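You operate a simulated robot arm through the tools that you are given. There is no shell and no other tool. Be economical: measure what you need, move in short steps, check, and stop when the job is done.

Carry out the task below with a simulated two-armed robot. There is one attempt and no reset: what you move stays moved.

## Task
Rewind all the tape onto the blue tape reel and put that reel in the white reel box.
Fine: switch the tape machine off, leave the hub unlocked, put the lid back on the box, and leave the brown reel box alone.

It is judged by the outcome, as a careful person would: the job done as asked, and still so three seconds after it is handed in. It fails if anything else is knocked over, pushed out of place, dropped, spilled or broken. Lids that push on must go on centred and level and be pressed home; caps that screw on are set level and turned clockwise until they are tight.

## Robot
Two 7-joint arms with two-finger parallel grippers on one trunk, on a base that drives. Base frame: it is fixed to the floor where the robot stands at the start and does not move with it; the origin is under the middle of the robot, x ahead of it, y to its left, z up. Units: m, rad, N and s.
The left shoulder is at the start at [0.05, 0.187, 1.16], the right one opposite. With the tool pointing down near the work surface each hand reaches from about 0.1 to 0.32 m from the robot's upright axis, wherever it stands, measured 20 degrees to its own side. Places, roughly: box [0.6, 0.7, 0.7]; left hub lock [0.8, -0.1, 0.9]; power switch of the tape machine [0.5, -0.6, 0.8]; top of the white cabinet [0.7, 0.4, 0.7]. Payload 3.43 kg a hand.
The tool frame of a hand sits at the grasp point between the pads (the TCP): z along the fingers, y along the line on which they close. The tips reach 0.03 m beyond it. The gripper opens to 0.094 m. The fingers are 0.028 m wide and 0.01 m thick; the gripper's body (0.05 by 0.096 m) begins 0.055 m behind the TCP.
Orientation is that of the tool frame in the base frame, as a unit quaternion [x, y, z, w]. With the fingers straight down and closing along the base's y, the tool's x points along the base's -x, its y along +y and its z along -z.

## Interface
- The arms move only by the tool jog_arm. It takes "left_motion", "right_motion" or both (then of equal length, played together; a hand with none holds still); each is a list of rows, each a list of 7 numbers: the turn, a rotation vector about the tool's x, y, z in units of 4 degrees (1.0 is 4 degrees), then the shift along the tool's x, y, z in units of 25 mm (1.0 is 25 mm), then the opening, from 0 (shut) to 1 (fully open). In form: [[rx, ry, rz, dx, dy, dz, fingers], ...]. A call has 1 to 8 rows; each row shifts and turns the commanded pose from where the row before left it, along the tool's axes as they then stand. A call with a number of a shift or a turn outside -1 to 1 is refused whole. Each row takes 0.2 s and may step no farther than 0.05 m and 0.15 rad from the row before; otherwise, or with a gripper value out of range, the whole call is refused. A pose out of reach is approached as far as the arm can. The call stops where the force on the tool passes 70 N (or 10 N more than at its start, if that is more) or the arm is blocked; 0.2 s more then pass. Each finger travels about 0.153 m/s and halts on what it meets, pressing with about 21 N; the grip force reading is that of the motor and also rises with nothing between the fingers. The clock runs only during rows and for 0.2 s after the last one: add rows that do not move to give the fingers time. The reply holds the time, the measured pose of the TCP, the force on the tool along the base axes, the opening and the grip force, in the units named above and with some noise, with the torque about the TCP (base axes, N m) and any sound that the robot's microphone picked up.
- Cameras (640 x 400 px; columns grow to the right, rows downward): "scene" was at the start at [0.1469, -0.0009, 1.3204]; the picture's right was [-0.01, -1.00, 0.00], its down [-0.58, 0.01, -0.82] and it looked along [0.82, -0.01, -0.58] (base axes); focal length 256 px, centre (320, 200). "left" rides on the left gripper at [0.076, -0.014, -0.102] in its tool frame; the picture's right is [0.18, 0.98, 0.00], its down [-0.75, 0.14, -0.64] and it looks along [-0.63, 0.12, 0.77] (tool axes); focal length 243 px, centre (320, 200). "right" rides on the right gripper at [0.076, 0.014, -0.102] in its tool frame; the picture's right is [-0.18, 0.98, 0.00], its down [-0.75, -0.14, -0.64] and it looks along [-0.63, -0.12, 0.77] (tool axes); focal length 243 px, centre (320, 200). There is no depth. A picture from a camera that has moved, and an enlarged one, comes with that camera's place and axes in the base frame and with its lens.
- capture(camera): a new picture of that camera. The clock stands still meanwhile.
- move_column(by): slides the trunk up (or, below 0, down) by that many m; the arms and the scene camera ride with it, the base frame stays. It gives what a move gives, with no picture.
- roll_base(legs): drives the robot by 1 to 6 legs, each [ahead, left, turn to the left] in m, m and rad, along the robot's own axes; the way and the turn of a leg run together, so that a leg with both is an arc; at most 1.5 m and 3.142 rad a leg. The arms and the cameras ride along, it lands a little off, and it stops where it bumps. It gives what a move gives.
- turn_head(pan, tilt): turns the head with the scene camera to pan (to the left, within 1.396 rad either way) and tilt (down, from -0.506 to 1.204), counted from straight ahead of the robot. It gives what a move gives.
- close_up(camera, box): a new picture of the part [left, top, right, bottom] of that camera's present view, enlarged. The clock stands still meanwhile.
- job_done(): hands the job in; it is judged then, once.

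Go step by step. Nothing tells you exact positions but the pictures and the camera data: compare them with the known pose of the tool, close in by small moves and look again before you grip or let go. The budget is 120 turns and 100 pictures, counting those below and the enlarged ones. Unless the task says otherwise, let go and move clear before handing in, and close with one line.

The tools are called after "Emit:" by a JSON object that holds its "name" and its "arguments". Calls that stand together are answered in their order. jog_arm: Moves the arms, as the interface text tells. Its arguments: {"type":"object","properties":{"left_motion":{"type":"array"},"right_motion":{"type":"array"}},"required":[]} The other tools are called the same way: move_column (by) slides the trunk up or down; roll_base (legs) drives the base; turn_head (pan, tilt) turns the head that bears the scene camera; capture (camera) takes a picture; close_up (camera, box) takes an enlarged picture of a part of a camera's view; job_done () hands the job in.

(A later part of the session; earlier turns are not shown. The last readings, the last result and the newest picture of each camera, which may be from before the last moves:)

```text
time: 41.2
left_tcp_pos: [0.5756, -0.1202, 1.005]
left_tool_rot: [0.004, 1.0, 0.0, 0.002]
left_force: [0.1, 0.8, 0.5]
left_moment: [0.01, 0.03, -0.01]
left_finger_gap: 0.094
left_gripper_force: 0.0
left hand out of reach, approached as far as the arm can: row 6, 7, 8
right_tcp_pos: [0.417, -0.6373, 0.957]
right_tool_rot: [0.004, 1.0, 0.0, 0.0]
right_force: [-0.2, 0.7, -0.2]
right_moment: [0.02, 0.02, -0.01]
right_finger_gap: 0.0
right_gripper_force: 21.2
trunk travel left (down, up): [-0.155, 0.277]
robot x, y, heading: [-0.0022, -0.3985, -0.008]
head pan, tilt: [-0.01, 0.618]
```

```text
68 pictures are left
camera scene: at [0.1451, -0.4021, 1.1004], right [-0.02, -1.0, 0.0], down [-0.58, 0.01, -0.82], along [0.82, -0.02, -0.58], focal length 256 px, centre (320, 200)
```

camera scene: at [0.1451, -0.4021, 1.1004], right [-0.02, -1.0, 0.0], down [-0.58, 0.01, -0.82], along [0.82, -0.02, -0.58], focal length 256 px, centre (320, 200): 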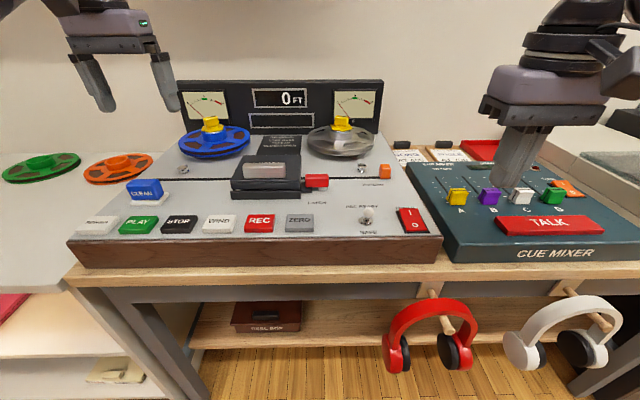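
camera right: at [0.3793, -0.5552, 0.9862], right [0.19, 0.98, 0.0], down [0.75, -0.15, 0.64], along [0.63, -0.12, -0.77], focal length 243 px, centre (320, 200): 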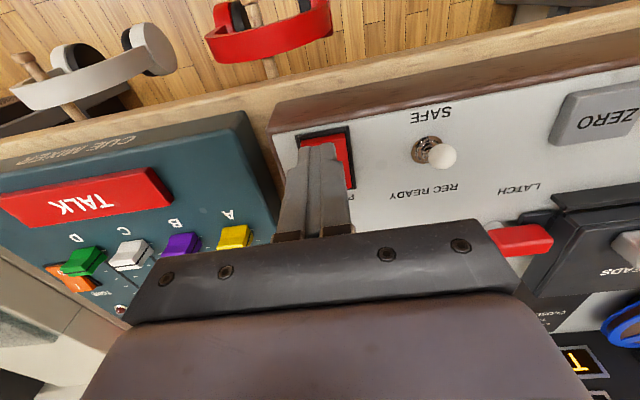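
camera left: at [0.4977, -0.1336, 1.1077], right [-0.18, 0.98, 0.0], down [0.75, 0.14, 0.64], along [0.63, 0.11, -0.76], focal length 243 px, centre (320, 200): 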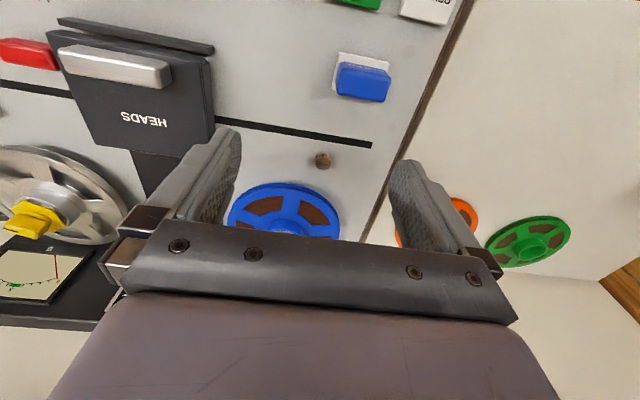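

The left hand tops out near x 0.58, so I need to drive closer to the bench. I'll first move left, away from the headphones, and look at the floor clearance.

Emit:
{"name": "roll_base", "arguments": {"legs": [[0, 0.23, 0.01]]}}

Emit:
{"name": "turn_head", "arguments": {"pan": 0, "tilt": 1.2}}

Emit:
{"name": "capture", "arguments": {"camera": "scene"}}

```text
time: 43.8
left_tcp_pos: [0.573, 0.1088, 1.005]
left_tool_rot: [0.0, 1.0, 0.001, 0.002]
left_force: [0.4, 0.1, 0.3]
left_moment: [0.0, -0.01, 0.03]
left_finger_gap: 0.0938
left_gripper_force: 0.1
right_tcp_pos: [0.4189, -0.4087, 0.9567]
right_tool_rot: [0.001, 1.0, -0.001, 0.0]
right_force: [0.6, 0.2, 0.7]
right_moment: [-0.03, -0.01, 0.0]
right_finger_gap: 0.0
right_gripper_force: 20.5
trunk travel left (down, up): [-0.155, 0.277]
robot x, y, heading: [-0.0001, -0.1781, -0.003]
head pan, tilt: [-0.01, 0.618]
```

```text
time: 44.8
left_tcp_pos: [0.5737, 0.1104, 1.0055]
left_tool_rot: [0.001, 1.0, 0.0, 0.002]
left_force: [0.8, 0.4, -0.3]
left_moment: [-0.01, 0.02, -0.02]
left_finger_gap: 0.0938
left_gripper_force: 0.0
right_tcp_pos: [0.4193, -0.4085, 0.9565]
right_tool_rot: [0.001, 1.0, 0.0, 0.0]
right_force: [-0.4, 0.1, 0.4]
right_moment: [0.01, 0.01, 0.0]
right_finger_gap: 0.0001
right_gripper_force: 21.3
trunk travel left (down, up): [-0.155, 0.277]
robot x, y, heading: [-0.0011, -0.1722, -0.004]
head pan, tilt: [0.0, 1.201]
```

```text
67 pictures are left
camera scene: at [0.1144, -0.1748, 1.0573], right [0.0, -1.0, 0.0], down [-0.93, 0.0, -0.36], along [0.36, 0.0, -0.93], focal length 256 px, centre (320, 200)
```

scene: 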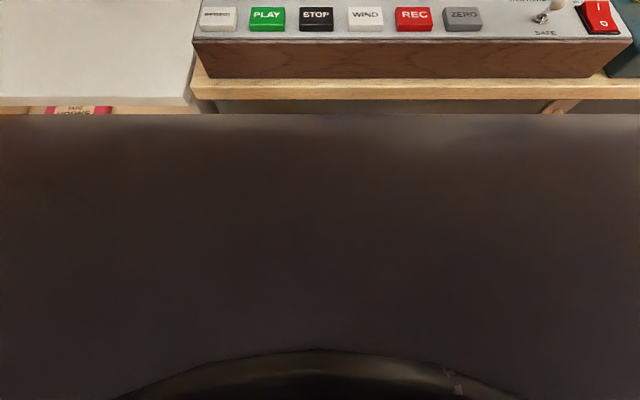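

That only shows my own chest. I'll inch the base forward and see how far it can go.

Emit:
{"name": "roll_base", "arguments": {"legs": [[0.1, 0, 0]]}}

Emit:
{"name": "turn_head", "arguments": {"pan": 0, "tilt": 0.62}}

Emit:
{"name": "capture", "arguments": {"camera": "scene"}}

```text
time: 45.9
left_tcp_pos: [0.674, 0.1094, 1.0059]
left_tool_rot: [0.0, 1.0, 0.0, 0.001]
left_force: [-0.3, 0.1, -0.9]
left_moment: [-0.03, 0.02, 0.0]
left_finger_gap: 0.0938
left_gripper_force: 0.0
right_tcp_pos: [0.5188, -0.409, 0.9577]
right_tool_rot: [0.001, 1.0, 0.001, 0.0]
right_force: [0.0, 0.0, -0.1]
right_moment: [-0.02, -0.01, -0.02]
right_finger_gap: 0.0
right_gripper_force: 21.1
trunk travel left (down, up): [-0.155, 0.277]
robot x, y, heading: [0.0993, -0.1733, -0.006]
head pan, tilt: [0.0, 1.201]
```

```text
time: 46.9
left_tcp_pos: [0.6727, 0.1092, 1.006]
left_tool_rot: [0.0, 1.0, 0.0, 0.001]
left_force: [-0.9, 1.0, 0.0]
left_moment: [-0.01, -0.02, -0.03]
left_finger_gap: 0.0939
left_gripper_force: 0.1
right_tcp_pos: [0.5206, -0.4081, 0.958]
right_tool_rot: [0.001, 1.0, 0.001, 0.0]
right_force: [1.0, 0.2, 0.6]
right_moment: [-0.01, -0.01, -0.02]
right_finger_gap: 0.0
right_gripper_force: 20.3
trunk travel left (down, up): [-0.155, 0.277]
robot x, y, heading: [0.1023, -0.1737, 0.002]
head pan, tilt: [0.0, 0.62]
```

```text
66 pictures are left
camera scene: at [0.2462, -0.175, 1.1001], right [0.0, -1.0, 0.0], down [-0.58, 0.0, -0.81], along [0.81, 0.0, -0.58], focal length 256 px, centre (320, 200)
```

scene: 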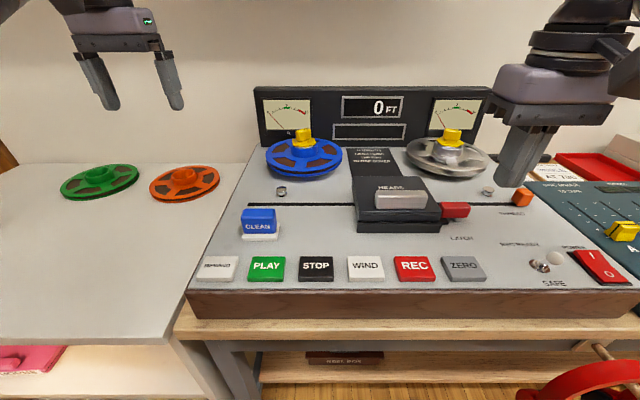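

No bump. Another 0.09 m forward.

Emit:
{"name": "roll_base", "arguments": {"legs": [[0.09, 0, 0]]}}

```text
time: 48.0
left_tcp_pos: [0.7614, 0.0987, 1.0066]
left_tool_rot: [0.002, 1.0, 0.0, 0.002]
left_force: [-0.6, 1.2, 0.0]
left_moment: [0.04, -0.05, -0.02]
left_finger_gap: 0.0938
left_gripper_force: 0.1
right_tcp_pos: [0.6054, -0.4182, 0.9566]
right_tool_rot: [0.002, 1.0, 0.001, 0.0]
right_force: [-0.1, 0.1, 0.0]
right_moment: [0.02, 0.01, 0.03]
right_finger_gap: 0.0
right_gripper_force: 21.6
trunk travel left (down, up): [-0.155, 0.277]
robot x, y, heading: [0.1891, -0.1834, -0.005]
head pan, tilt: [0.0, 0.62]
```

Clear. Moving the left hand toward above the blue hub at a safe height.

Emit:
{"name": "jog_arm", "arguments": {"left_motion": [[0, 0, 0, 0, -1, 0.3, 1], [0, 0, 0, 0, -1, 0.3, 1], [0, 0, 0, 0, -1, 0.2, 1], [0, 0, 0, 0, -1, 0, 1], [0, 0, 0, 0, -1, 0, 1], [0, 0, 0, 0, -1, 0, 1], [0, 0, 0, 0, -1, 0, 1]]}}

Emit:
{"name": "capture", "arguments": {"camera": "left"}}

Emit:
{"name": "capture", "arguments": {"camera": "scene"}}

```text
time: 49.6
left_tcp_pos: [0.7553, -0.0782, 0.9854]
left_tool_rot: [0.002, 1.0, 0.0, 0.002]
left_force: [-0.6, 0.2, 0.3]
left_moment: [0.0, 0.02, -0.01]
left_finger_gap: 0.0941
left_gripper_force: 0.1
left hand out of reach, approached as far as the arm can: row 7
right_tcp_pos: [0.6054, -0.4178, 0.9568]
right_tool_rot: [0.003, 1.0, 0.001, 0.001]
right_force: [0.5, 0.2, -0.5]
right_moment: [-0.03, -0.02, -0.01]
right_finger_gap: 0.0
right_gripper_force: 21.1
trunk travel left (down, up): [-0.155, 0.277]
robot x, y, heading: [0.1843, -0.1859, -0.007]
head pan, tilt: [0.0, 0.62]
```

```text
65 pictures are left
camera left: at [0.6794, -0.0904, 1.0867], right [-0.18, 0.98, 0.0], down [0.75, 0.14, 0.64], along [0.63, 0.12, -0.76], focal length 243 px, centre (320, 200)
```

left: 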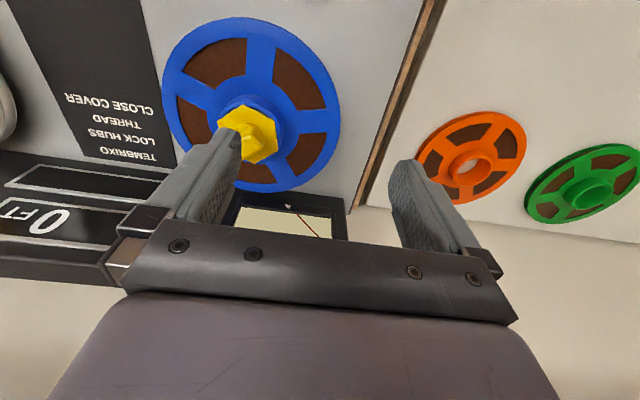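

```text
64 pictures are left
camera scene: at [0.3335, -0.184, 1.1002], right [-0.01, -1.0, 0.0], down [-0.58, 0.0, -0.81], along [0.81, 0.0, -0.58], focal length 256 px, centre (320, 200)
```

scene: 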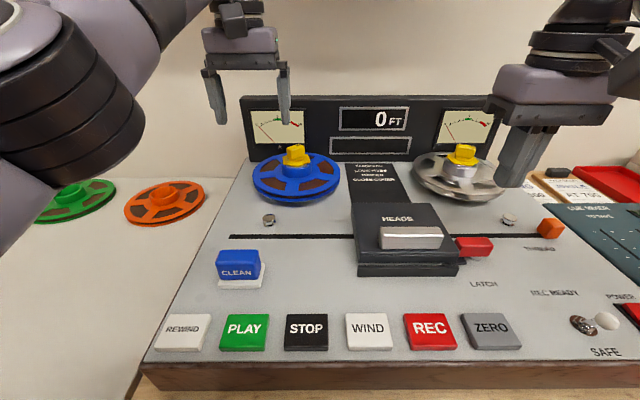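

The lock top is at about (0.775, -0.137, 0.895). I'll examine its shape before gripping it.

Emit:
{"name": "close_up", "arguments": {"camera": "left", "box": [150, 10, 350, 200]}}

Emit:
{"name": "close_up", "arguments": {"camera": "scene", "box": [240, 120, 360, 210]}}

```text
2.11 times, centred on (250, 105) of left
camera zoom: at [0.6794, -0.0904, 1.0867], right [-0.18, 0.98, 0.0], down [0.75, 0.14, 0.64], along [0.63, 0.12, -0.76], focal length 511 px, centre (467, 400)
```

zoom: 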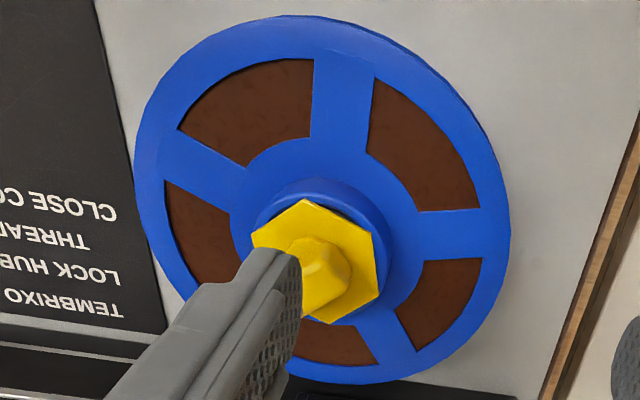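

```text
4.44 times, centred on (300, 165) of scene
camera zoom: at [0.3335, -0.184, 1.1002], right [-0.01, -1.0, 0.0], down [-0.58, 0.0, -0.81], along [0.81, 0.0, -0.58], focal length 1138 px, centre (409, 356)
```

zoom: 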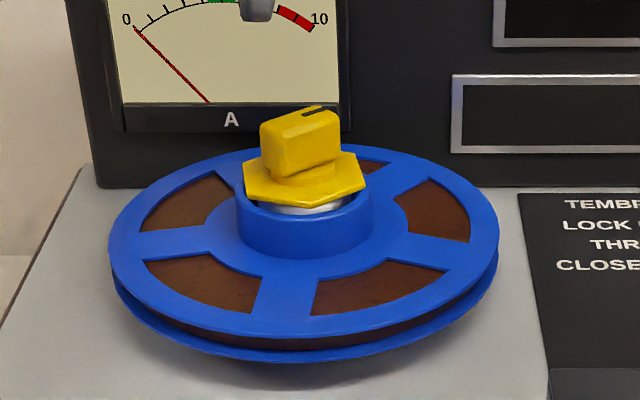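

The lock is a bar knob roughly 30 mm long, lying nearly along y, turned about 20°. I'll centre over it and turn the hand clockwise about 70° so the pads straddle its narrow side.

Emit:
{"name": "jog_arm", "arguments": {"left_motion": [[0, 0, 0, -0.3, -1, 0.5, 1], [0, 0, 0, -0.3, -1, 0.5, 1], [0, 0, 0, -0.2, -0.36, 0.2, 1], [0, 0, 1, 0, 0, 0, 1], [0, 0, 1, 0, 0, 0, 1], [0, 0, 1, 0, 0, 0, 1], [0, 0, 1, 0, 0, 0, 1], [0, 0, 1, 0, 0, 0, 1]]}}

Emit:
{"name": "jog_arm", "arguments": {"left_motion": [[0, 0, 1, 0, 0, 0, 1], [0, 0, 1, 0, 0, 0, 1], [0, 0, 1, 0, 0, 0, 1], [0, 0, 1, 0, 0, 0, 1], [0, 0, 1, 0, 0, 0, 1], [0, 0, 1, 0, 0, 0, 1], [0, 0, 1, 0, 0, 0, 1], [0, 0, 1, 0, 0, 0, 1]]}}

Emit:
{"name": "capture", "arguments": {"camera": "left"}}

Emit:
{"name": "capture", "arguments": {"camera": "scene"}}

```text
time: 51.4
left_tcp_pos: [0.7509, -0.1392, 0.9479]
left_tool_rot: [0.175, 0.985, 0.001, 0.002]
left_force: [-0.2, -0.3, -0.4]
left_moment: [0.01, 0.0, 0.03]
left_finger_gap: 0.0942
left_gripper_force: 0.0
left hand out of reach, approached as far as the arm can: row 1, 2, 3, 7
right_tcp_pos: [0.6054, -0.4182, 0.9579]
right_tool_rot: [0.003, 1.0, 0.001, 0.0]
right_force: [-0.9, -0.1, -0.2]
right_moment: [0.0, 0.03, 0.0]
right_finger_gap: 0.0
right_gripper_force: 20.9
trunk travel left (down, up): [-0.155, 0.277]
robot x, y, heading: [0.1852, -0.1805, -0.004]
head pan, tilt: [0.0, 0.62]
```

```text
time: 53.2
left_tcp_pos: [0.7369, -0.1033, 0.9299]
left_tool_rot: [0.307, 0.952, -0.001, 0.003]
left_force: [-0.4, -0.3, 0.2]
left_moment: [0.0, 0.01, -0.01]
left_finger_gap: 0.0942
left_gripper_force: 0.0
left hand out of reach, approached as far as the arm can: row 2, 3, 4, 5, 6, 7, 8
right_tcp_pos: [0.6069, -0.4182, 0.9576]
right_tool_rot: [0.003, 1.0, 0.0, 0.0]
right_force: [0.3, 0.0, 0.2]
right_moment: [-0.01, 0.03, 0.02]
right_finger_gap: 0.0
right_gripper_force: 21.3
trunk travel left (down, up): [-0.155, 0.277]
robot x, y, heading: [0.1902, -0.1843, -0.001]
head pan, tilt: [0.0, 0.62]
```

```text
61 pictures are left
camera left: at [0.6654, -0.0706, 1.0316], right [0.42, 0.91, 0.0], down [0.69, -0.32, 0.65], along [0.59, -0.28, -0.76], focal length 243 px, centre (320, 200)
```

left: 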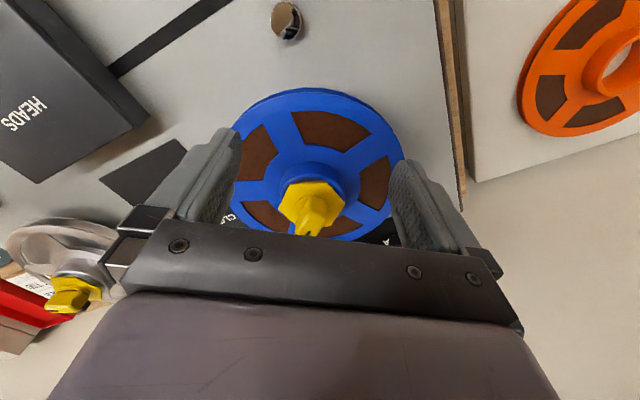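

```text
60 pictures are left
camera scene: at [0.3334, -0.1839, 1.1001], right [-0.01, -1.0, 0.0], down [-0.58, 0.0, -0.81], along [0.81, 0.0, -0.58], focal length 256 px, centre (320, 200)
```

scene: 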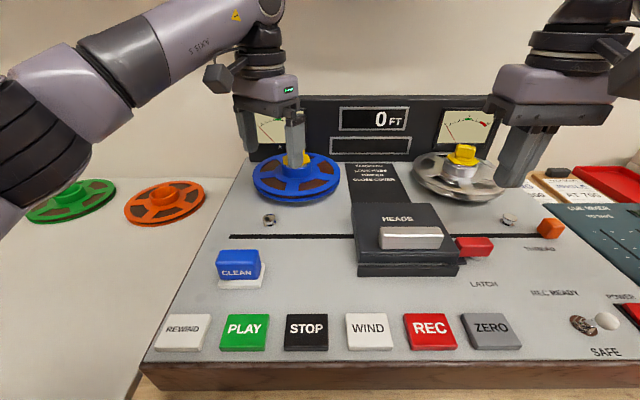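

The left wrist runs out of reach when turned here. The right hand would be better aligned with the robot further left, so I'll pull the left hand back and reposition.

Emit:
{"name": "jog_arm", "arguments": {"left_motion": [[0, 0, -1, 0.8, -0.6, 0, 1], [0, 0, -1, 0.8, -0.6, 0, 1], [0, 0, -1, 0.85, -0.5, 0, 1], [0, 0, -1, 0.9, -0.4, -0.3, 1], [0, 0, -1, 0.9, -0.35, -0.5, 1], [0, 0, -1, 0.95, -0.3, -0.5, 1], [0, 0, -1, 0.95, 0, -0.5, 1], [0, 0, -1, 1, 0, -0.5, 1]]}}

Emit:
{"name": "roll_base", "arguments": {"legs": [[0, 0.24, 0]]}}

Emit:
{"name": "jog_arm", "arguments": {"right_motion": [[0, 0, 0, -1, 0, 0, 1], [0, 0, 0, -1, 0, 0, 1], [0, 0, 0, -1, 0, 0, 1], [0, 0, 0, -1, 0, 0, 1], [0, 0, 0, -1, 0, 0, 1]]}}

Emit:
{"name": "capture", "arguments": {"camera": "right"}}

Emit:
{"name": "capture", "arguments": {"camera": "scene"}}

```text
time: 55.0
left_tcp_pos: [0.5399, -0.0993, 0.9841]
left_tool_rot: [0.032, 0.999, -0.001, 0.004]
left_force: [-0.2, -0.3, -0.1]
left_moment: [-0.01, -0.01, 0.0]
left_finger_gap: 0.094
left_gripper_force: 0.1
right_tcp_pos: [0.6057, -0.4195, 0.9557]
right_tool_rot: [0.004, 1.0, 0.001, -0.001]
right_force: [1.1, 0.4, -1.2]
right_moment: [0.0, -0.02, 0.02]
right_finger_gap: 0.0001
right_gripper_force: 20.1
trunk travel left (down, up): [-0.155, 0.277]
robot x, y, heading: [0.1849, -0.1816, -0.01]
head pan, tilt: [0.0, 0.62]
```

```text
time: 55.7
left_tcp_pos: [0.5389, -0.0994, 0.9859]
left_tool_rot: [0.034, 0.999, -0.002, 0.003]
left_force: [-0.6, 0.7, 0.2]
left_moment: [0.02, -0.01, 0.02]
left_finger_gap: 0.0939
left_gripper_force: 0.2
right_tcp_pos: [0.605, -0.4193, 0.9577]
right_tool_rot: [0.003, 1.0, 0.0, 0.0]
right_force: [-0.1, -0.5, -0.2]
right_moment: [0.05, -0.03, 0.01]
right_finger_gap: 0.0003
right_gripper_force: 21.3
trunk travel left (down, up): [-0.155, 0.277]
robot x, y, heading: [0.1876, -0.1796, -0.004]
head pan, tilt: [0.0, 0.62]
stopped in leg 1: the robot was blocked; the commanded pose is now the measured one
```

```text
time: 56.9
left_tcp_pos: [0.539, -0.0996, 0.9852]
left_tool_rot: [0.033, 0.999, -0.002, 0.004]
left_force: [-0.2, 0.0, 0.1]
left_moment: [-0.01, 0.0, 0.0]
left_finger_gap: 0.0938
left_gripper_force: 0.0
right_tcp_pos: [0.731, -0.4197, 0.9579]
right_tool_rot: [0.003, 1.0, 0.001, 0.0]
right_force: [0.0, -0.1, 0.1]
right_moment: [-0.03, -0.01, 0.03]
right_finger_gap: 0.0939
right_gripper_force: 0.0
trunk travel left (down, up): [-0.155, 0.277]
robot x, y, heading: [0.1848, -0.1867, -0.007]
head pan, tilt: [0.0, 0.62]
```

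```text
59 pictures are left
camera right: at [0.6552, -0.4047, 1.0617], right [0.19, 0.98, 0.0], down [0.75, -0.15, 0.64], along [0.63, -0.12, -0.77], focal length 243 px, centre (320, 200)
```

right: 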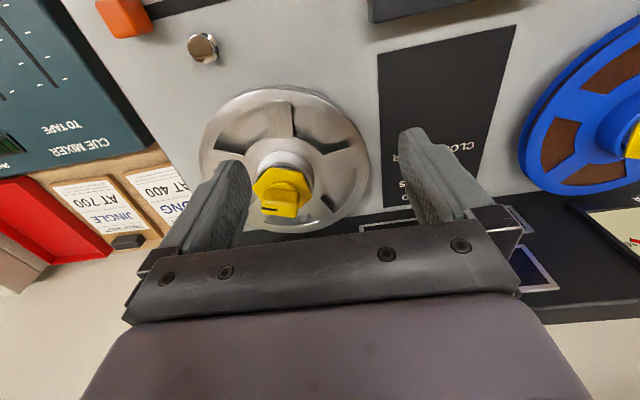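

```text
58 pictures are left
camera scene: at [0.3333, -0.1838, 1.1001], right [-0.01, -1.0, 0.0], down [-0.58, 0.0, -0.81], along [0.81, -0.01, -0.58], focal length 256 px, centre (320, 200)
```

scene: 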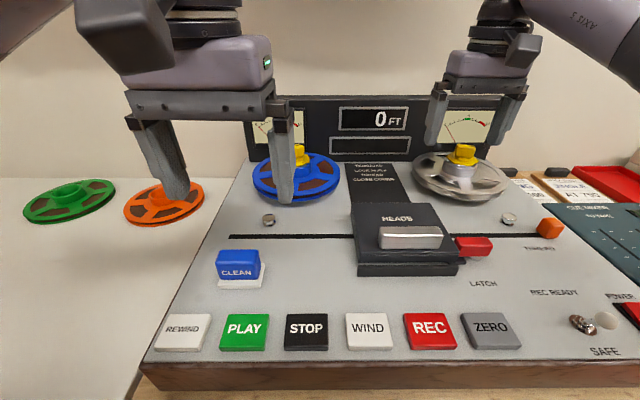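

The base is blocked by the bench leg on the left, so I must stay right of it. I'll instead move a little right and further forward, checking for the headphones first.

Emit:
{"name": "turn_head", "arguments": {"pan": -0.9, "tilt": 0.9}}

Emit:
{"name": "capture", "arguments": {"camera": "scene"}}

```text
time: 58.1
left_tcp_pos: [0.5396, -0.1006, 0.9843]
left_tool_rot: [0.033, 0.999, -0.003, 0.004]
left_force: [0.4, 0.3, -0.1]
left_moment: [0.01, -0.02, 0.0]
left_finger_gap: 0.0938
left_gripper_force: 0.1
right_tcp_pos: [0.7306, -0.419, 0.9582]
right_tool_rot: [0.004, 1.0, 0.001, 0.0]
right_force: [0.0, -0.2, -0.1]
right_moment: [-0.01, 0.0, 0.01]
right_finger_gap: 0.0941
right_gripper_force: 0.1
trunk travel left (down, up): [-0.155, 0.277]
robot x, y, heading: [0.1863, -0.1853, -0.008]
head pan, tilt: [-0.901, 0.901]
```

```text
57 pictures are left
camera scene: at [0.292, -0.2427, 1.0771], right [-0.79, -0.62, 0.0], down [-0.48, 0.62, -0.62], along [0.38, -0.49, -0.78], focal length 256 px, centre (320, 200)
```

scene: 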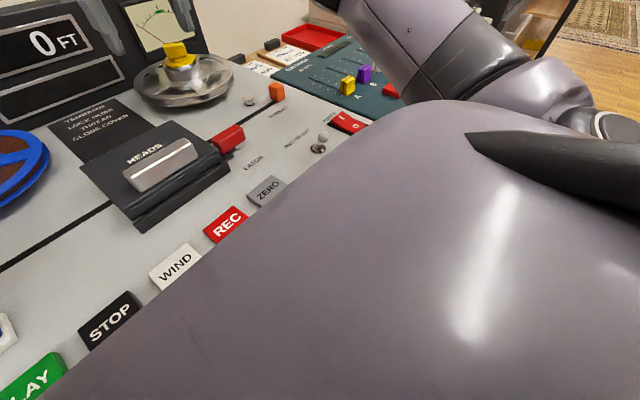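

The headphones start at about y -0.52, so a small shift right is safe. I'll move forward 0.05 and right 0.06.

Emit:
{"name": "roll_base", "arguments": {"legs": [[0, -0.06, 0], [0.05, 0, 0]]}}

Emit:
{"name": "turn_head", "arguments": {"pan": 0, "tilt": 0.62}}

```text
time: 59.8
left_tcp_pos: [0.5623, -0.1586, 0.9842]
left_tool_rot: [0.032, 0.999, -0.002, 0.004]
left_force: [0.3, 0.2, -0.7]
left_moment: [0.0, -0.01, 0.0]
left_finger_gap: 0.0942
left_gripper_force: 0.1
right_tcp_pos: [0.7539, -0.4783, 0.9587]
right_tool_rot: [0.004, 1.0, 0.0, 0.0]
right_force: [0.8, -0.5, -0.9]
right_moment: [0.01, -0.01, 0.0]
right_finger_gap: 0.0941
right_gripper_force: 0.1
trunk travel left (down, up): [-0.155, 0.277]
robot x, y, heading: [0.2108, -0.241, -0.005]
head pan, tilt: [-0.901, 0.901]
```

```text
time: 61.0
left_tcp_pos: [0.562, -0.1592, 0.9851]
left_tool_rot: [0.032, 0.999, -0.002, 0.003]
left_force: [-0.5, -0.1, 0.0]
left_moment: [0.06, 0.0, 0.0]
left_finger_gap: 0.0941
left_gripper_force: 0.0
right_tcp_pos: [0.7533, -0.4784, 0.9592]
right_tool_rot: [0.004, 1.0, 0.0, 0.0]
right_force: [0.3, -0.1, 1.0]
right_moment: [-0.01, -0.02, 0.01]
right_finger_gap: 0.0941
right_gripper_force: 0.0
trunk travel left (down, up): [-0.155, 0.277]
robot x, y, heading: [0.2113, -0.2421, -0.007]
head pan, tilt: [0.0, 0.62]
```

Testing how far the left wrist can turn here (clear of everything).

Emit:
{"name": "jog_arm", "arguments": {"left_motion": [[0, 0, 1, 0, 0, 0, 1], [0, 0, 1, 0, 0, 0, 1], [0, 0, 1, 0, 0, 0, 1], [0, 0, 1, 0, 0, 0, 1], [0, 0, 1, 0, 0, 0, 1], [0, 0, 1, 0, 0, 0, 1], [0, 0, 1, 0, 0, 0, 1], [0, 0, 1, 0, 0, 0, 1]]}}

Emit:
{"name": "jog_arm", "arguments": {"left_motion": [[0, 0, 1, 0, 0, 0, 1], [0, 0, 1, 0, 0, 0, 1], [0, 0, 1, 0, 0, 0, 1], [0, 0, 1, 0, 0, 0, 1], [0, 0, 1, 0, 0, 0, 1], [0, 0, 1, 0, 0, 0, 1], [0, 0, 1, 0, 0, 0, 1], [0, 0, 1, 0, 0, 0, 1]]}}

```text
time: 62.8
left_tcp_pos: [0.5625, -0.1591, 0.9853]
left_tool_rot: [0.308, 0.951, 0.0, 0.003]
left_force: [-0.7, 0.9, -0.2]
left_moment: [-0.03, 0.02, -0.01]
left_finger_gap: 0.0943
left_gripper_force: 0.0
right_tcp_pos: [0.7536, -0.4787, 0.9589]
right_tool_rot: [0.004, 1.0, 0.0, -0.001]
right_force: [0.9, 0.2, 0.5]
right_moment: [-0.01, -0.03, 0.01]
right_finger_gap: 0.094
right_gripper_force: 0.1
trunk travel left (down, up): [-0.155, 0.277]
robot x, y, heading: [0.2091, -0.2431, -0.006]
head pan, tilt: [0.0, 0.62]
```

```text
time: 64.6
left_tcp_pos: [0.5619, -0.1596, 0.9863]
left_tool_rot: [0.558, 0.83, 0.0, 0.004]
left_force: [-0.7, -0.4, 0.4]
left_moment: [0.0, 0.02, 0.02]
left_finger_gap: 0.0938
left_gripper_force: 0.1
right_tcp_pos: [0.753, -0.4786, 0.958]
right_tool_rot: [0.004, 1.0, 0.002, 0.0]
right_force: [0.6, -0.1, 0.1]
right_moment: [-0.01, 0.01, -0.01]
right_finger_gap: 0.0945
right_gripper_force: 0.1
trunk travel left (down, up): [-0.155, 0.277]
robot x, y, heading: [0.2062, -0.2429, -0.006]
head pan, tilt: [0.0, 0.62]
```

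The turn to 68° works here. Now extending toward the hub with this orientation.

Emit:
{"name": "jog_arm", "arguments": {"left_motion": [[0, 0, 0, -0.29, 1, 0.18, 1], [0, 0, 0, -0.29, 1, 0.18, 1], [0, 0, 0, -0.29, 1, 0.18, 1], [0, 0, 0, -0.29, 1, 0.18, 1], [0, 0, 0, -0.29, 1, 0.18, 1], [0, 0, 0, -0.29, 1, 0.18, 1], [0, 0, 0, -0.29, 1, 0.18, 1], [0, 0, 0, -0.29, 1, 0.18, 1]]}}

Emit:
{"name": "capture", "arguments": {"camera": "left"}}

Emit:
{"name": "capture", "arguments": {"camera": "scene"}}

```text
time: 66.4
left_tcp_pos: [0.6301, -0.1653, 0.9363]
left_tool_rot: [0.556, 0.831, 0.001, 0.004]
left_force: [0.3, -0.2, -0.6]
left_moment: [0.01, 0.0, -0.01]
left_finger_gap: 0.0939
left_gripper_force: 0.1
left hand out of reach, approached as far as the arm can: row 3, 4, 5, 6, 7, 8
right_tcp_pos: [0.7544, -0.4777, 0.959]
right_tool_rot: [0.004, 1.0, 0.001, -0.001]
right_force: [0.6, -0.9, 0.3]
right_moment: [-0.03, 0.02, 0.01]
right_finger_gap: 0.0938
right_gripper_force: 0.1
trunk travel left (down, up): [-0.155, 0.277]
robot x, y, heading: [0.2128, -0.245, -0.007]
head pan, tilt: [0.0, 0.62]
```

```text
56 pictures are left
camera left: at [0.5863, -0.0998, 1.0381], right [0.84, 0.55, 0.0], down [0.41, -0.64, 0.65], along [0.36, -0.54, -0.76], focal length 243 px, centre (320, 200)
```

left: 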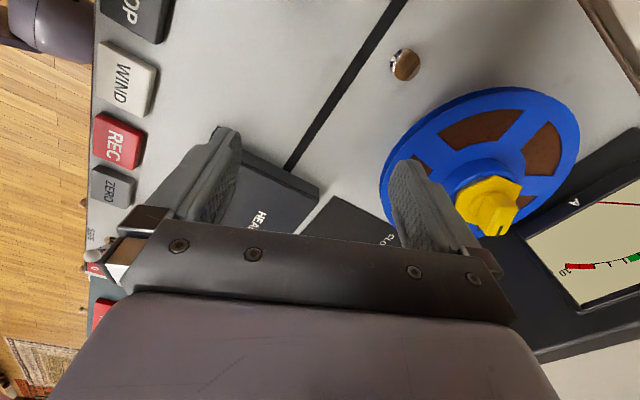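

```text
55 pictures are left
camera scene: at [0.3558, -0.2432, 1.1002], right [-0.01, -1.0, 0.0], down [-0.58, 0.0, -0.81], along [0.81, 0.0, -0.58], focal length 256 px, centre (320, 200)
```

scene: 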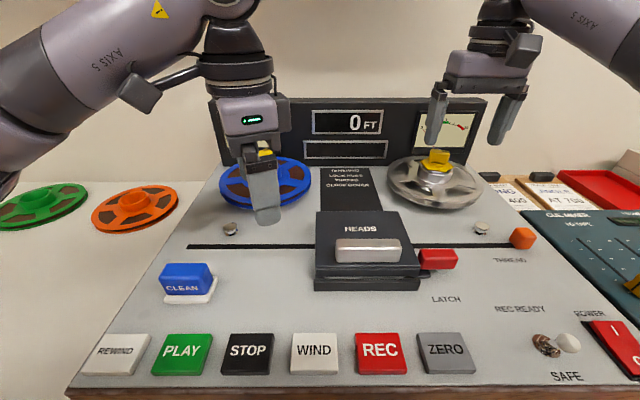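

Turned clockwise the reach is poor. I'll get a better look at the lock to choose the grip.

Emit:
{"name": "close_up", "arguments": {"camera": "left", "box": [420, 130, 580, 250]}}

Emit:
{"name": "close_up", "arguments": {"camera": "scene", "box": [380, 130, 490, 210]}}

```text
3.33 times, centred on (500, 190) of left
camera zoom: at [0.5863, -0.0998, 1.0381], right [0.84, 0.55, 0.0], down [0.41, -0.64, 0.65], along [0.36, -0.54, -0.76], focal length 809 px, centre (-280, 233)
```

zoom: 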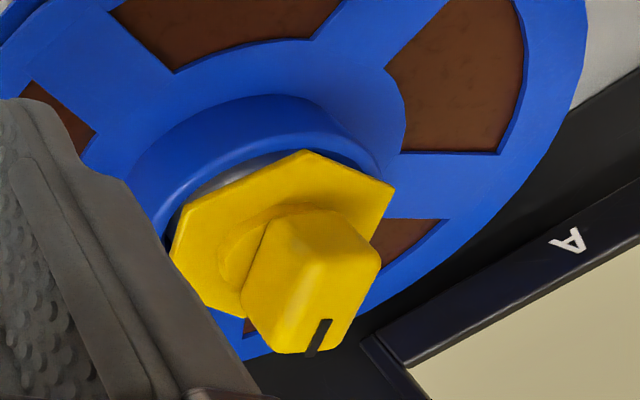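

```text
5.00 times, centred on (435, 170) of scene
camera zoom: at [0.3558, -0.2432, 1.1002], right [-0.01, -1.0, 0.0], down [-0.58, 0.0, -0.81], along [0.81, 0.0, -0.58], focal length 1280 px, centre (-255, 350)
```

zoom: 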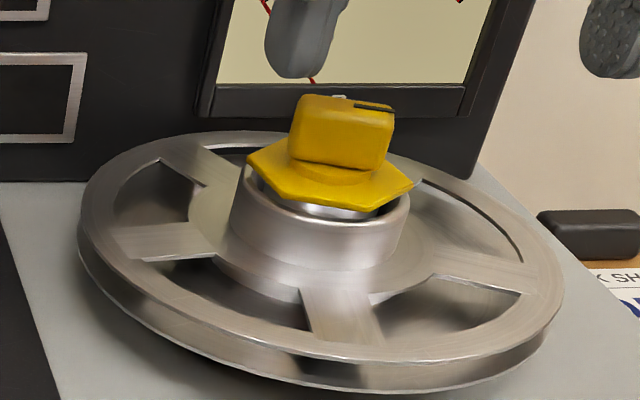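

The bar's long axis points about 40° from -y toward +x. I'll grip it across its ends with the hand turned 38° counter-clockwise, which suits the left arm's reach. Backing off and turning.

Emit:
{"name": "jog_arm", "arguments": {"left_motion": [[0, 0, -1, 0, -0.5, -0.8, 1], [0, 0, -1, 0, -0.5, -0.8, 1], [0, 0, -1, 0, -0.3, 0, 1], [0, 0, -1, 0, 0, 0, 1], [0, 0, -1, 0, 0, 0, 1], [0, 0, -1, 0, 0, 0, 1], [0, 0, -1, 0, 0, 0, 1], [0, 0, -1, 0, 0, 0, 1]]}}

Emit:
{"name": "jog_arm", "arguments": {"left_motion": [[0, 0, -1, 0, 0, 0, 1], [0, 0, -1, 0, 0, 0, 1], [0, 0, -1, 0, 0, 0, 1], [0, 0, -1, 0, 0, 0, 1], [0, 0, -1, 0, 0, 0, 1], [0, 0, -1, 0, 0, 0, 1], [0, 0, -1, 0, 0, 0, 1], [0, 0, -1, 0, 0, 0, 1]]}}

Emit:
{"name": "jog_arm", "arguments": {"left_motion": [[0, 0, -1, 0, 0, 0, 1], [0, 0, -1, 0, 0, 0, 1], [0, 0, -1, 0, 0, 0, 1], [0, 0, -1, 0, 0, 0, 1], [0, 0, -1, 0, 0, 0, 1], [0, 0, -1, 0, 0, 0, 1], [0, 0, -1, 0, 0, 0, 1], [0, 0, -1, 0, 0, 0, 1]]}}

Emit:
{"name": "jog_arm", "arguments": {"left_motion": [[0, 0, -1, 0, 0, 0, 1], [0, 0, -1, 0, 0, 0, 1], [0, 0, -0.5, 0, 0, 0, 1]]}}

```text
time: 68.2
left_tcp_pos: [0.5993, -0.1814, 0.976]
left_tool_rot: [0.306, 0.952, 0.0, 0.004]
left_force: [0.3, 0.1, -0.1]
left_moment: [0.0, -0.03, -0.02]
left_finger_gap: 0.094
left_gripper_force: 0.0
right_tcp_pos: [0.7532, -0.4782, 0.9582]
right_tool_rot: [0.003, 1.0, 0.001, -0.001]
right_force: [0.5, -1.0, 0.7]
right_moment: [0.03, 0.01, 0.02]
right_finger_gap: 0.0942
right_gripper_force: 0.0
trunk travel left (down, up): [-0.155, 0.277]
robot x, y, heading: [0.2073, -0.2426, 0.001]
head pan, tilt: [0.0, 0.62]
```

```text
time: 70.0
left_tcp_pos: [0.6004, -0.181, 0.9759]
left_tool_rot: [0.032, 0.999, -0.001, 0.004]
left_force: [-1.0, 0.3, 0.0]
left_moment: [0.02, 0.01, -0.04]
left_finger_gap: 0.0941
left_gripper_force: 0.1
right_tcp_pos: [0.7534, -0.4778, 0.9579]
right_tool_rot: [0.003, 1.0, 0.001, 0.001]
right_force: [-0.8, -0.3, 0.7]
right_moment: [0.03, -0.01, -0.03]
right_finger_gap: 0.0941
right_gripper_force: 0.0
trunk travel left (down, up): [-0.155, 0.277]
robot x, y, heading: [0.2059, -0.2405, -0.009]
head pan, tilt: [0.0, 0.62]
```

```text
time: 71.8
left_tcp_pos: [0.6004, -0.1803, 0.976]
left_tool_rot: [-0.245, 0.969, -0.003, 0.002]
left_force: [0.8, 0.6, 0.7]
left_moment: [0.04, 0.0, 0.0]
left_finger_gap: 0.0938
left_gripper_force: 0.1
right_tcp_pos: [0.7531, -0.4773, 0.9578]
right_tool_rot: [0.003, 1.0, 0.001, 0.001]
right_force: [0.1, -0.2, -0.7]
right_moment: [0.02, 0.0, 0.0]
right_finger_gap: 0.0939
right_gripper_force: 0.0
trunk travel left (down, up): [-0.155, 0.277]
robot x, y, heading: [0.2066, -0.2456, -0.006]
head pan, tilt: [0.0, 0.62]
```

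```text
time: 72.6
left_tcp_pos: [0.5998, -0.181, 0.9765]
left_tool_rot: [-0.329, 0.944, -0.003, 0.003]
left_force: [-0.1, -0.1, 0.0]
left_moment: [0.02, 0.04, 0.04]
left_finger_gap: 0.094
left_gripper_force: 0.1
right_tcp_pos: [0.7536, -0.4788, 0.9585]
right_tool_rot: [0.003, 1.0, 0.002, 0.0]
right_force: [0.5, -0.2, 0.2]
right_moment: [0.0, 0.01, 0.0]
right_finger_gap: 0.0943
right_gripper_force: 0.0
trunk travel left (down, up): [-0.155, 0.277]
robot x, y, heading: [0.2116, -0.2422, -0.01]
head pan, tilt: [0.0, 0.62]
```

Now extending to the hub in this orientation.

Emit:
{"name": "jog_arm", "arguments": {"left_motion": [[0, 0, 0, -0.94, -0.42, 0.18, 1], [0, 0, 0, -0.94, -0.42, 0.18, 1], [0, 0, 0, -0.94, -0.42, 0.18, 1], [0, 0, 0, -0.94, -0.42, 0.18, 1], [0, 0, 0, -0.94, -0.42, 0.18, 1], [0, 0, 0, -0.94, -0.42, 0.18, 1], [0, 0, 0, -0.94, -0.42, 0.18, 1]]}}

Emit:
{"name": "capture", "arguments": {"camera": "left"}}

Emit:
{"name": "close_up", "arguments": {"camera": "scene", "box": [190, 80, 350, 220]}}

```text
time: 74.2
left_tcp_pos: [0.7755, -0.1372, 0.9441]
left_tool_rot: [-0.328, 0.945, -0.003, 0.003]
left_force: [-0.4, 0.1, 0.0]
left_moment: [-0.02, 0.02, 0.0]
left_finger_gap: 0.0941
left_gripper_force: 0.0
right_tcp_pos: [0.7535, -0.4782, 0.958]
right_tool_rot: [0.004, 1.0, 0.002, 0.0]
right_force: [-0.5, 1.1, 0.2]
right_moment: [0.02, 0.01, 0.02]
right_finger_gap: 0.0938
right_gripper_force: 0.1
trunk travel left (down, up): [-0.155, 0.277]
robot x, y, heading: [0.2092, -0.245, -0.002]
head pan, tilt: [0.0, 0.62]
```

```text
52 pictures are left
camera left: at [0.7228, -0.1951, 1.0449], right [-0.75, 0.66, -0.01], down [0.5, 0.58, 0.64], along [0.43, 0.48, -0.77], focal length 243 px, centre (320, 200)
```

left: 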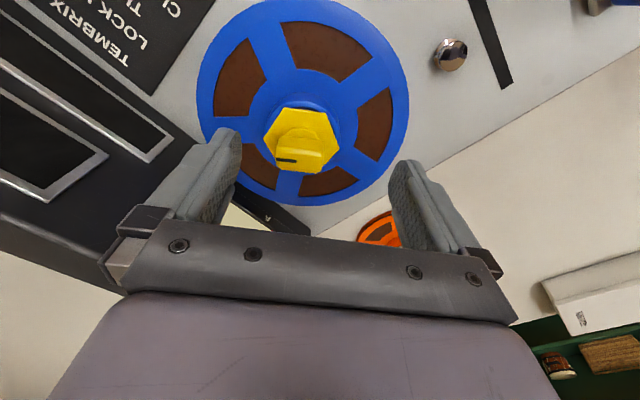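

```text
2.86 times, centred on (270, 150) of scene
camera zoom: at [0.3558, -0.2433, 1.1001], right [-0.01, -1.0, 0.0], down [-0.58, 0.0, -0.81], along [0.81, 0.0, -0.58], focal length 732 px, centre (463, 343)
```

zoom: 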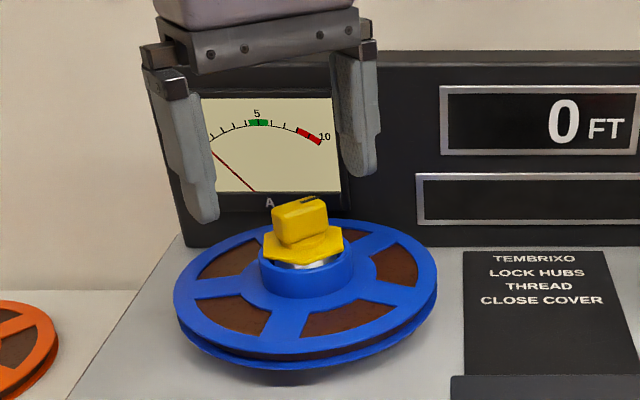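

Well aligned. The lock centre computes to (0.792, -0.138) with its top at 0.896. I'll shift 17 mm forward and come down around it.

Emit:
{"name": "jog_arm", "arguments": {"left_motion": [[0, 0, 0, -0.53, -0.4, 0, 1], [0, 0, 0, 0, 0, 0.6, 1], [0, 0, 0, 0, 0, 0.6, 1]]}}

Emit:
{"name": "close_up", "arguments": {"camera": "left", "box": [180, 60, 460, 240]}}

Emit:
{"name": "close_up", "arguments": {"camera": "scene", "box": [190, 80, 350, 220]}}

```text
time: 75.0
left_tcp_pos: [0.7912, -0.1358, 0.9137]
left_tool_rot: [-0.329, 0.944, -0.002, 0.003]
left_force: [0.1, 0.1, 0.3]
left_moment: [0.0, -0.01, 0.02]
left_finger_gap: 0.0941
left_gripper_force: 0.0
right_tcp_pos: [0.754, -0.4782, 0.9581]
right_tool_rot: [0.004, 1.0, -0.001, 0.0]
right_force: [0.7, 1.0, -0.9]
right_moment: [0.02, -0.03, 0.01]
right_finger_gap: 0.0939
right_gripper_force: 0.1
trunk travel left (down, up): [-0.155, 0.277]
robot x, y, heading: [0.2066, -0.2418, -0.009]
head pan, tilt: [0.0, 0.62]
```

```text
2.22 times, centred on (320, 150) of left
camera zoom: at [0.7386, -0.1941, 1.0165], right [-0.75, 0.66, -0.01], down [0.5, 0.58, 0.64], along [0.43, 0.48, -0.77], focal length 539 px, centre (320, 311)
```

zoom: 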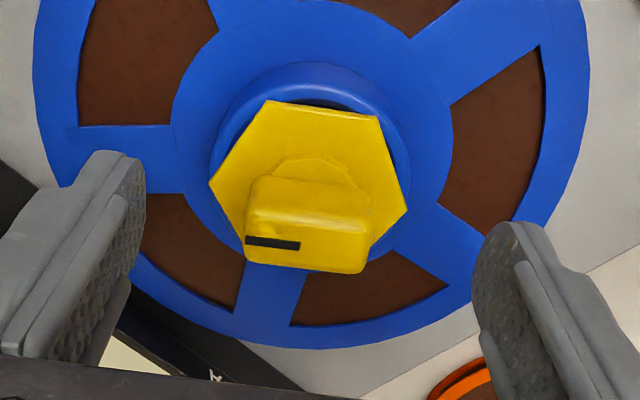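

```text
2.86 times, centred on (270, 150) of scene
camera zoom: at [0.3558, -0.2431, 1.1002], right [-0.01, -1.0, 0.0], down [-0.58, 0.0, -0.81], along [0.81, 0.0, -0.58], focal length 732 px, centre (463, 343)
```

zoom: 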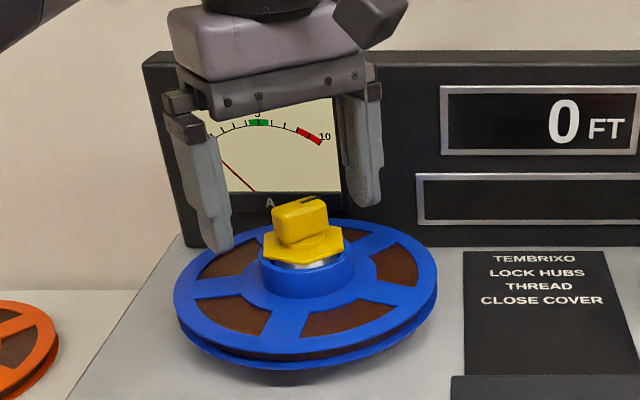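

Aligned in both position and angle. Going down a little more and closing on the knob.

Emit:
{"name": "jog_arm", "arguments": {"left_motion": [[0, 0, 0, 0, -0.1, 0.25, 1], [0, 0, 0, 0, 0, 0, 0.2], [0, 0, 0, 0, 0, 0, 0.2], [0, 0, 0, 0, 0, 0, 0.2]]}}

Emit:
{"name": "close_up", "arguments": {"camera": "left", "box": [180, 60, 460, 240]}}

```text
time: 76.0
left_tcp_pos: [0.7922, -0.1401, 0.908]
left_tool_rot: [-0.329, 0.944, -0.003, 0.003]
left_force: [0.8, -1.7, -1.7]
left_moment: [0.4, 0.09, 0.05]
left_finger_gap: 0.0341
left_gripper_force: 45.1
right_tcp_pos: [0.7532, -0.4782, 0.9589]
right_tool_rot: [0.004, 1.0, 0.0, -0.001]
right_force: [-0.7, 0.3, -0.5]
right_moment: [-0.01, 0.01, -0.03]
right_finger_gap: 0.094
right_gripper_force: 0.1
trunk travel left (down, up): [-0.155, 0.277]
robot x, y, heading: [0.208, -0.243, -0.009]
head pan, tilt: [0.0, 0.62]
```

```text
2.22 times, centred on (320, 150) of left
camera zoom: at [0.7403, -0.1972, 1.0107], right [-0.75, 0.66, -0.01], down [0.5, 0.58, 0.64], along [0.43, 0.48, -0.77], focal length 539 px, centre (320, 311)
```

zoom: 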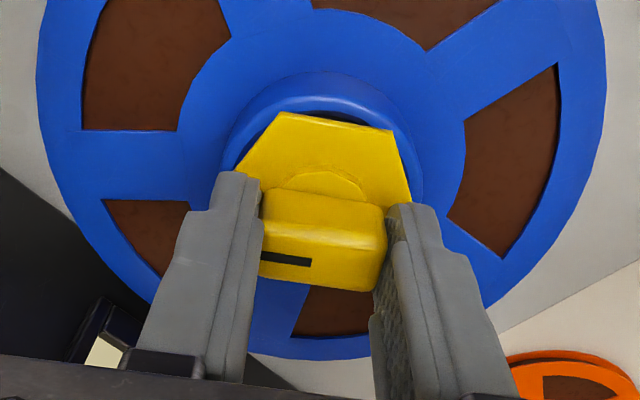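

Gripped. Trying a counter-clockwise turn of 16° and checking the torque and the reel.

Emit:
{"name": "jog_arm", "arguments": {"left_motion": [[0, 0, -1, 0, 0, 0, 0.2], [0, 0, -1, 0, 0, 0, 0.2], [0, 0, -1, 0, 0, 0, 0.2], [0, 0, -1, 0, 0, 0, 0.2]]}}

Emit:
{"name": "close_up", "arguments": {"camera": "left", "box": [180, 60, 460, 240]}}

Emit:
{"name": "close_up", "arguments": {"camera": "scene", "box": [190, 80, 350, 220]}}

```text
time: 77.0
left_tcp_pos: [0.7916, -0.14, 0.9079]
left_tool_rot: [-0.456, 0.89, -0.002, 0.003]
left_force: [-2.8, -5.7, 1.4]
left_moment: [1.31, 0.08, 0.0]
left_finger_gap: 0.0336
left_gripper_force: 44.7
right_tcp_pos: [0.7523, -0.479, 0.9572]
right_tool_rot: [0.003, 1.0, 0.001, 0.0]
right_force: [-0.2, -0.1, 0.0]
right_moment: [-0.01, 0.04, 0.0]
right_finger_gap: 0.0939
right_gripper_force: 0.1
trunk travel left (down, up): [-0.155, 0.277]
robot x, y, heading: [0.2121, -0.2403, -0.004]
head pan, tilt: [0.0, 0.62]
```

```text
2.22 times, centred on (320, 150) of left
camera zoom: at [0.7586, -0.2091, 1.0108], right [-0.91, 0.42, -0.01], down [0.32, 0.7, 0.64], along [0.28, 0.58, -0.77], focal length 539 px, centre (320, 311)
```

zoom: 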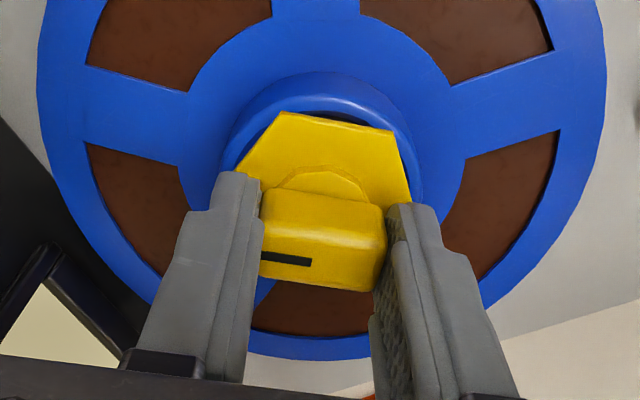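

```text
2.86 times, centred on (270, 150) of scene
camera zoom: at [0.3556, -0.244, 1.1002], right [-0.01, -1.0, 0.0], down [-0.58, 0.0, -0.81], along [0.81, 0.0, -0.58], focal length 732 px, centre (463, 343)
```

zoom: 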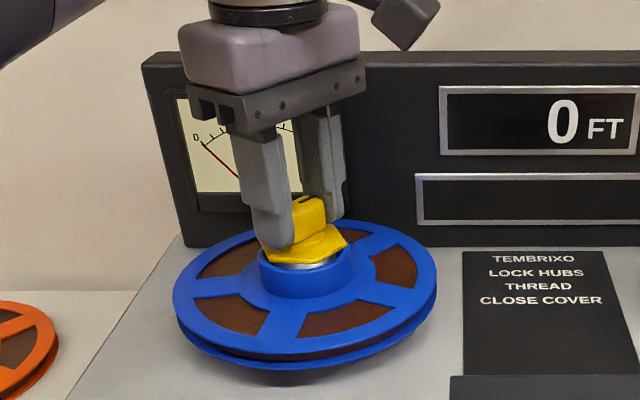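

The lock turns while the reel stays still. Continuing counter-clockwise.

Emit:
{"name": "jog_arm", "arguments": {"left_motion": [[0, 0, -1, 0, 0, 0, 0.2], [0, 0, -1, 0, 0, 0, 0.2], [0, 0, -1, 0, 0, 0, 0.2], [0, 0, -1, 0, 0, 0, 0.2], [0, 0, -1, 0, 0, 0, 0.2], [0, 0, -1, 0, 0, 0, 0.2], [0, 0, -1, 0, 0, 0, 0.2], [0, 0, -1, 0, 0, 0, 0.2]]}}

Emit:
{"name": "jog_arm", "arguments": {"left_motion": [[0, 0, -1, 0, 0, 0, 0.2], [0, 0, -1, 0, 0, 0, 0.2], [0, 0, -1, 0, 0, 0, 0.2], [0, 0, -1, 0, 0, 0, 0.2], [0, 0, -1, 0, 0, 0, 0.2], [0, 0, -1, 0, 0, 0, 0.2], [0, 0, -1, 0, 0, 0, 0.2], [0, 0, -1, 0, 0, 0, 0.2]]}}

Emit:
{"name": "close_up", "arguments": {"camera": "left", "box": [180, 60, 460, 240]}}

Emit:
{"name": "close_up", "arguments": {"camera": "scene", "box": [190, 80, 350, 220]}}

```text
time: 78.8
left_tcp_pos: [0.7919, -0.1407, 0.9093]
left_tool_rot: [-0.684, 0.729, -0.003, 0.002]
left_force: [4.5, -13.4, 3.5]
left_moment: [0.82, 0.36, -0.03]
left_finger_gap: 0.0335
left_gripper_force: 45.6
right_tcp_pos: [0.7536, -0.4801, 0.958]
right_tool_rot: [0.003, 1.0, 0.001, 0.0]
right_force: [-0.2, 0.1, 0.5]
right_moment: [-0.03, 0.0, 0.05]
right_finger_gap: 0.0941
right_gripper_force: 0.0
trunk travel left (down, up): [-0.155, 0.277]
robot x, y, heading: [0.2094, -0.2426, -0.01]
head pan, tilt: [0.0, 0.62]
```

```text
time: 80.6
left_tcp_pos: [0.7929, -0.139, 0.9084]
left_tool_rot: [0.859, -0.512, 0.004, 0.0]
left_force: [-0.5, -13.2, 2.8]
left_moment: [0.28, 0.5, -0.01]
left_finger_gap: 0.0338
left_gripper_force: 45.3
right_tcp_pos: [0.7537, -0.4807, 0.9585]
right_tool_rot: [0.004, 1.0, 0.001, -0.001]
right_force: [-0.3, 0.9, -1.1]
right_moment: [0.0, -0.02, -0.02]
right_finger_gap: 0.0938
right_gripper_force: 0.1
trunk travel left (down, up): [-0.155, 0.277]
robot x, y, heading: [0.2095, -0.2416, -0.006]
head pan, tilt: [0.0, 0.62]
```

```text
2.22 times, centred on (320, 150) of left
camera zoom: at [0.8409, -0.1991, 1.0113], right [-0.78, -0.63, 0.0], down [-0.49, 0.6, 0.64], along [-0.4, 0.5, -0.77], focal length 539 px, centre (320, 311)
```

zoom: 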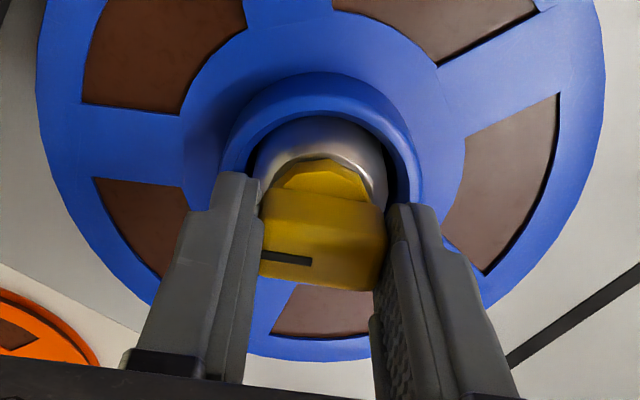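

```text
2.86 times, centred on (270, 150) of scene
camera zoom: at [0.3556, -0.2443, 1.1002], right [-0.01, -1.0, 0.0], down [-0.58, 0.0, -0.81], along [0.81, 0.0, -0.58], focal length 732 px, centre (463, 343)
```

zoom: 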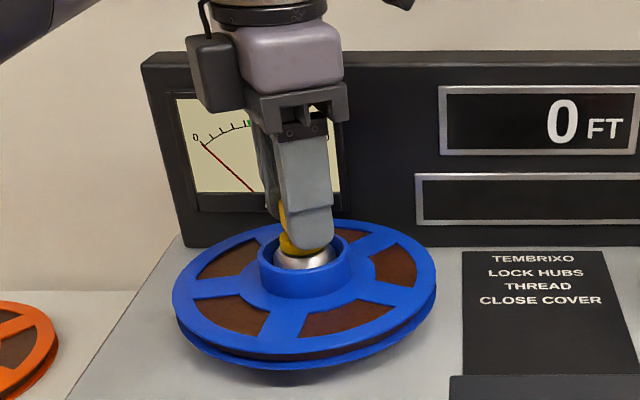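

The lock flange has retracted, so it's unlocked. I'll add the last 10° and release.

Emit:
{"name": "jog_arm", "arguments": {"left_motion": [[0, 0, -1, 0, 0, 0, 0.2], [0, 0, -1, 0, 0, 0, 0.2], [0, 0, -0.5, 0, 0, 0, 0.2], [0, 0, 0, 0, 0, 0, 0.2]]}}

Emit:
{"name": "jog_arm", "arguments": {"left_motion": [[0, 0, 0, 0, 0, 0, 1], [0, 0, 0, 0, 0, 0, 1], [0, 0, 0, 0, 0, 0, 1]]}}

Emit:
{"name": "close_up", "arguments": {"camera": "left", "box": [180, 60, 460, 240]}}

Emit:
{"name": "close_up", "arguments": {"camera": "scene", "box": [190, 80, 350, 220]}}

```text
time: 81.6
left_tcp_pos: [0.7932, -0.1398, 0.9091]
left_tool_rot: [0.9, -0.437, 0.004, 0.0]
left_force: [4.5, -13.2, 2.7]
left_moment: [0.37, 0.78, 0.01]
left_finger_gap: 0.0338
left_gripper_force: 44.9
right_tcp_pos: [0.7539, -0.4805, 0.9587]
right_tool_rot: [0.003, 1.0, 0.001, 0.001]
right_force: [0.6, -0.4, 0.3]
right_moment: [0.0, 0.03, 0.01]
right_finger_gap: 0.094
right_gripper_force: 0.2
trunk travel left (down, up): [-0.155, 0.277]
robot x, y, heading: [0.2083, -0.2409, -0.004]
head pan, tilt: [0.0, 0.62]
```

```text
time: 82.4
left_tcp_pos: [0.793, -0.1379, 0.9084]
left_tool_rot: [0.9, -0.435, 0.003, 0.001]
left_force: [-0.1, -0.1, -0.1]
left_moment: [-0.01, 0.05, -0.01]
left_finger_gap: 0.0941
left_gripper_force: 0.0
right_tcp_pos: [0.7535, -0.478, 0.958]
right_tool_rot: [0.003, 1.0, 0.001, -0.001]
right_force: [-0.1, -0.2, -0.3]
right_moment: [0.01, -0.04, -0.01]
right_finger_gap: 0.0939
right_gripper_force: 0.1
trunk travel left (down, up): [-0.155, 0.277]
robot x, y, heading: [0.2106, -0.242, -0.007]
head pan, tilt: [0.0, 0.62]
```

```text
2.22 times, centred on (320, 150) of left
camera zoom: at [0.8504, -0.1877, 1.0113], right [-0.66, -0.75, 0.0], down [-0.58, 0.51, 0.64], along [-0.48, 0.42, -0.77], focal length 539 px, centre (320, 311)
```

zoom: 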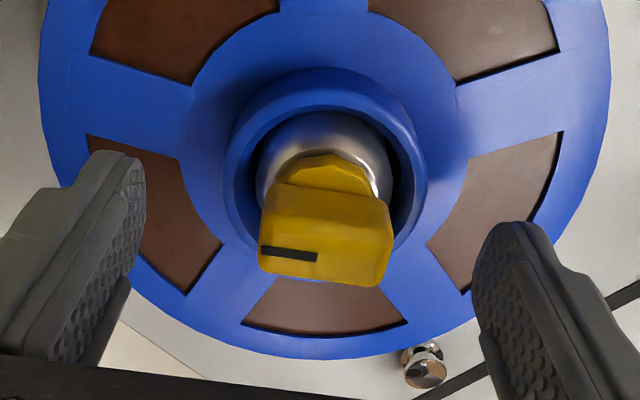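

```text
2.86 times, centred on (270, 150) of scene
camera zoom: at [0.3558, -0.243, 1.1001], right [-0.01, -1.0, 0.0], down [-0.58, 0.0, -0.81], along [0.81, 0.0, -0.58], focal length 732 px, centre (463, 343)
```

zoom: 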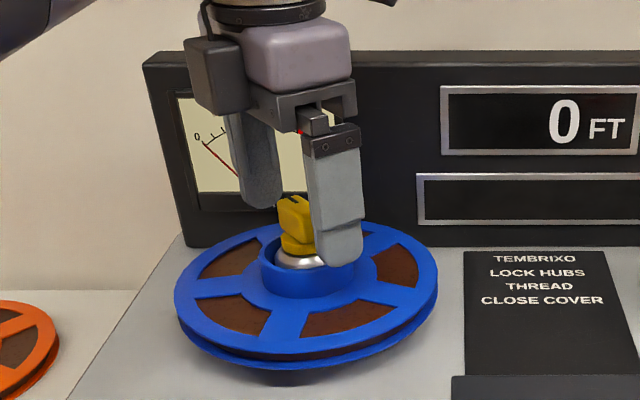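

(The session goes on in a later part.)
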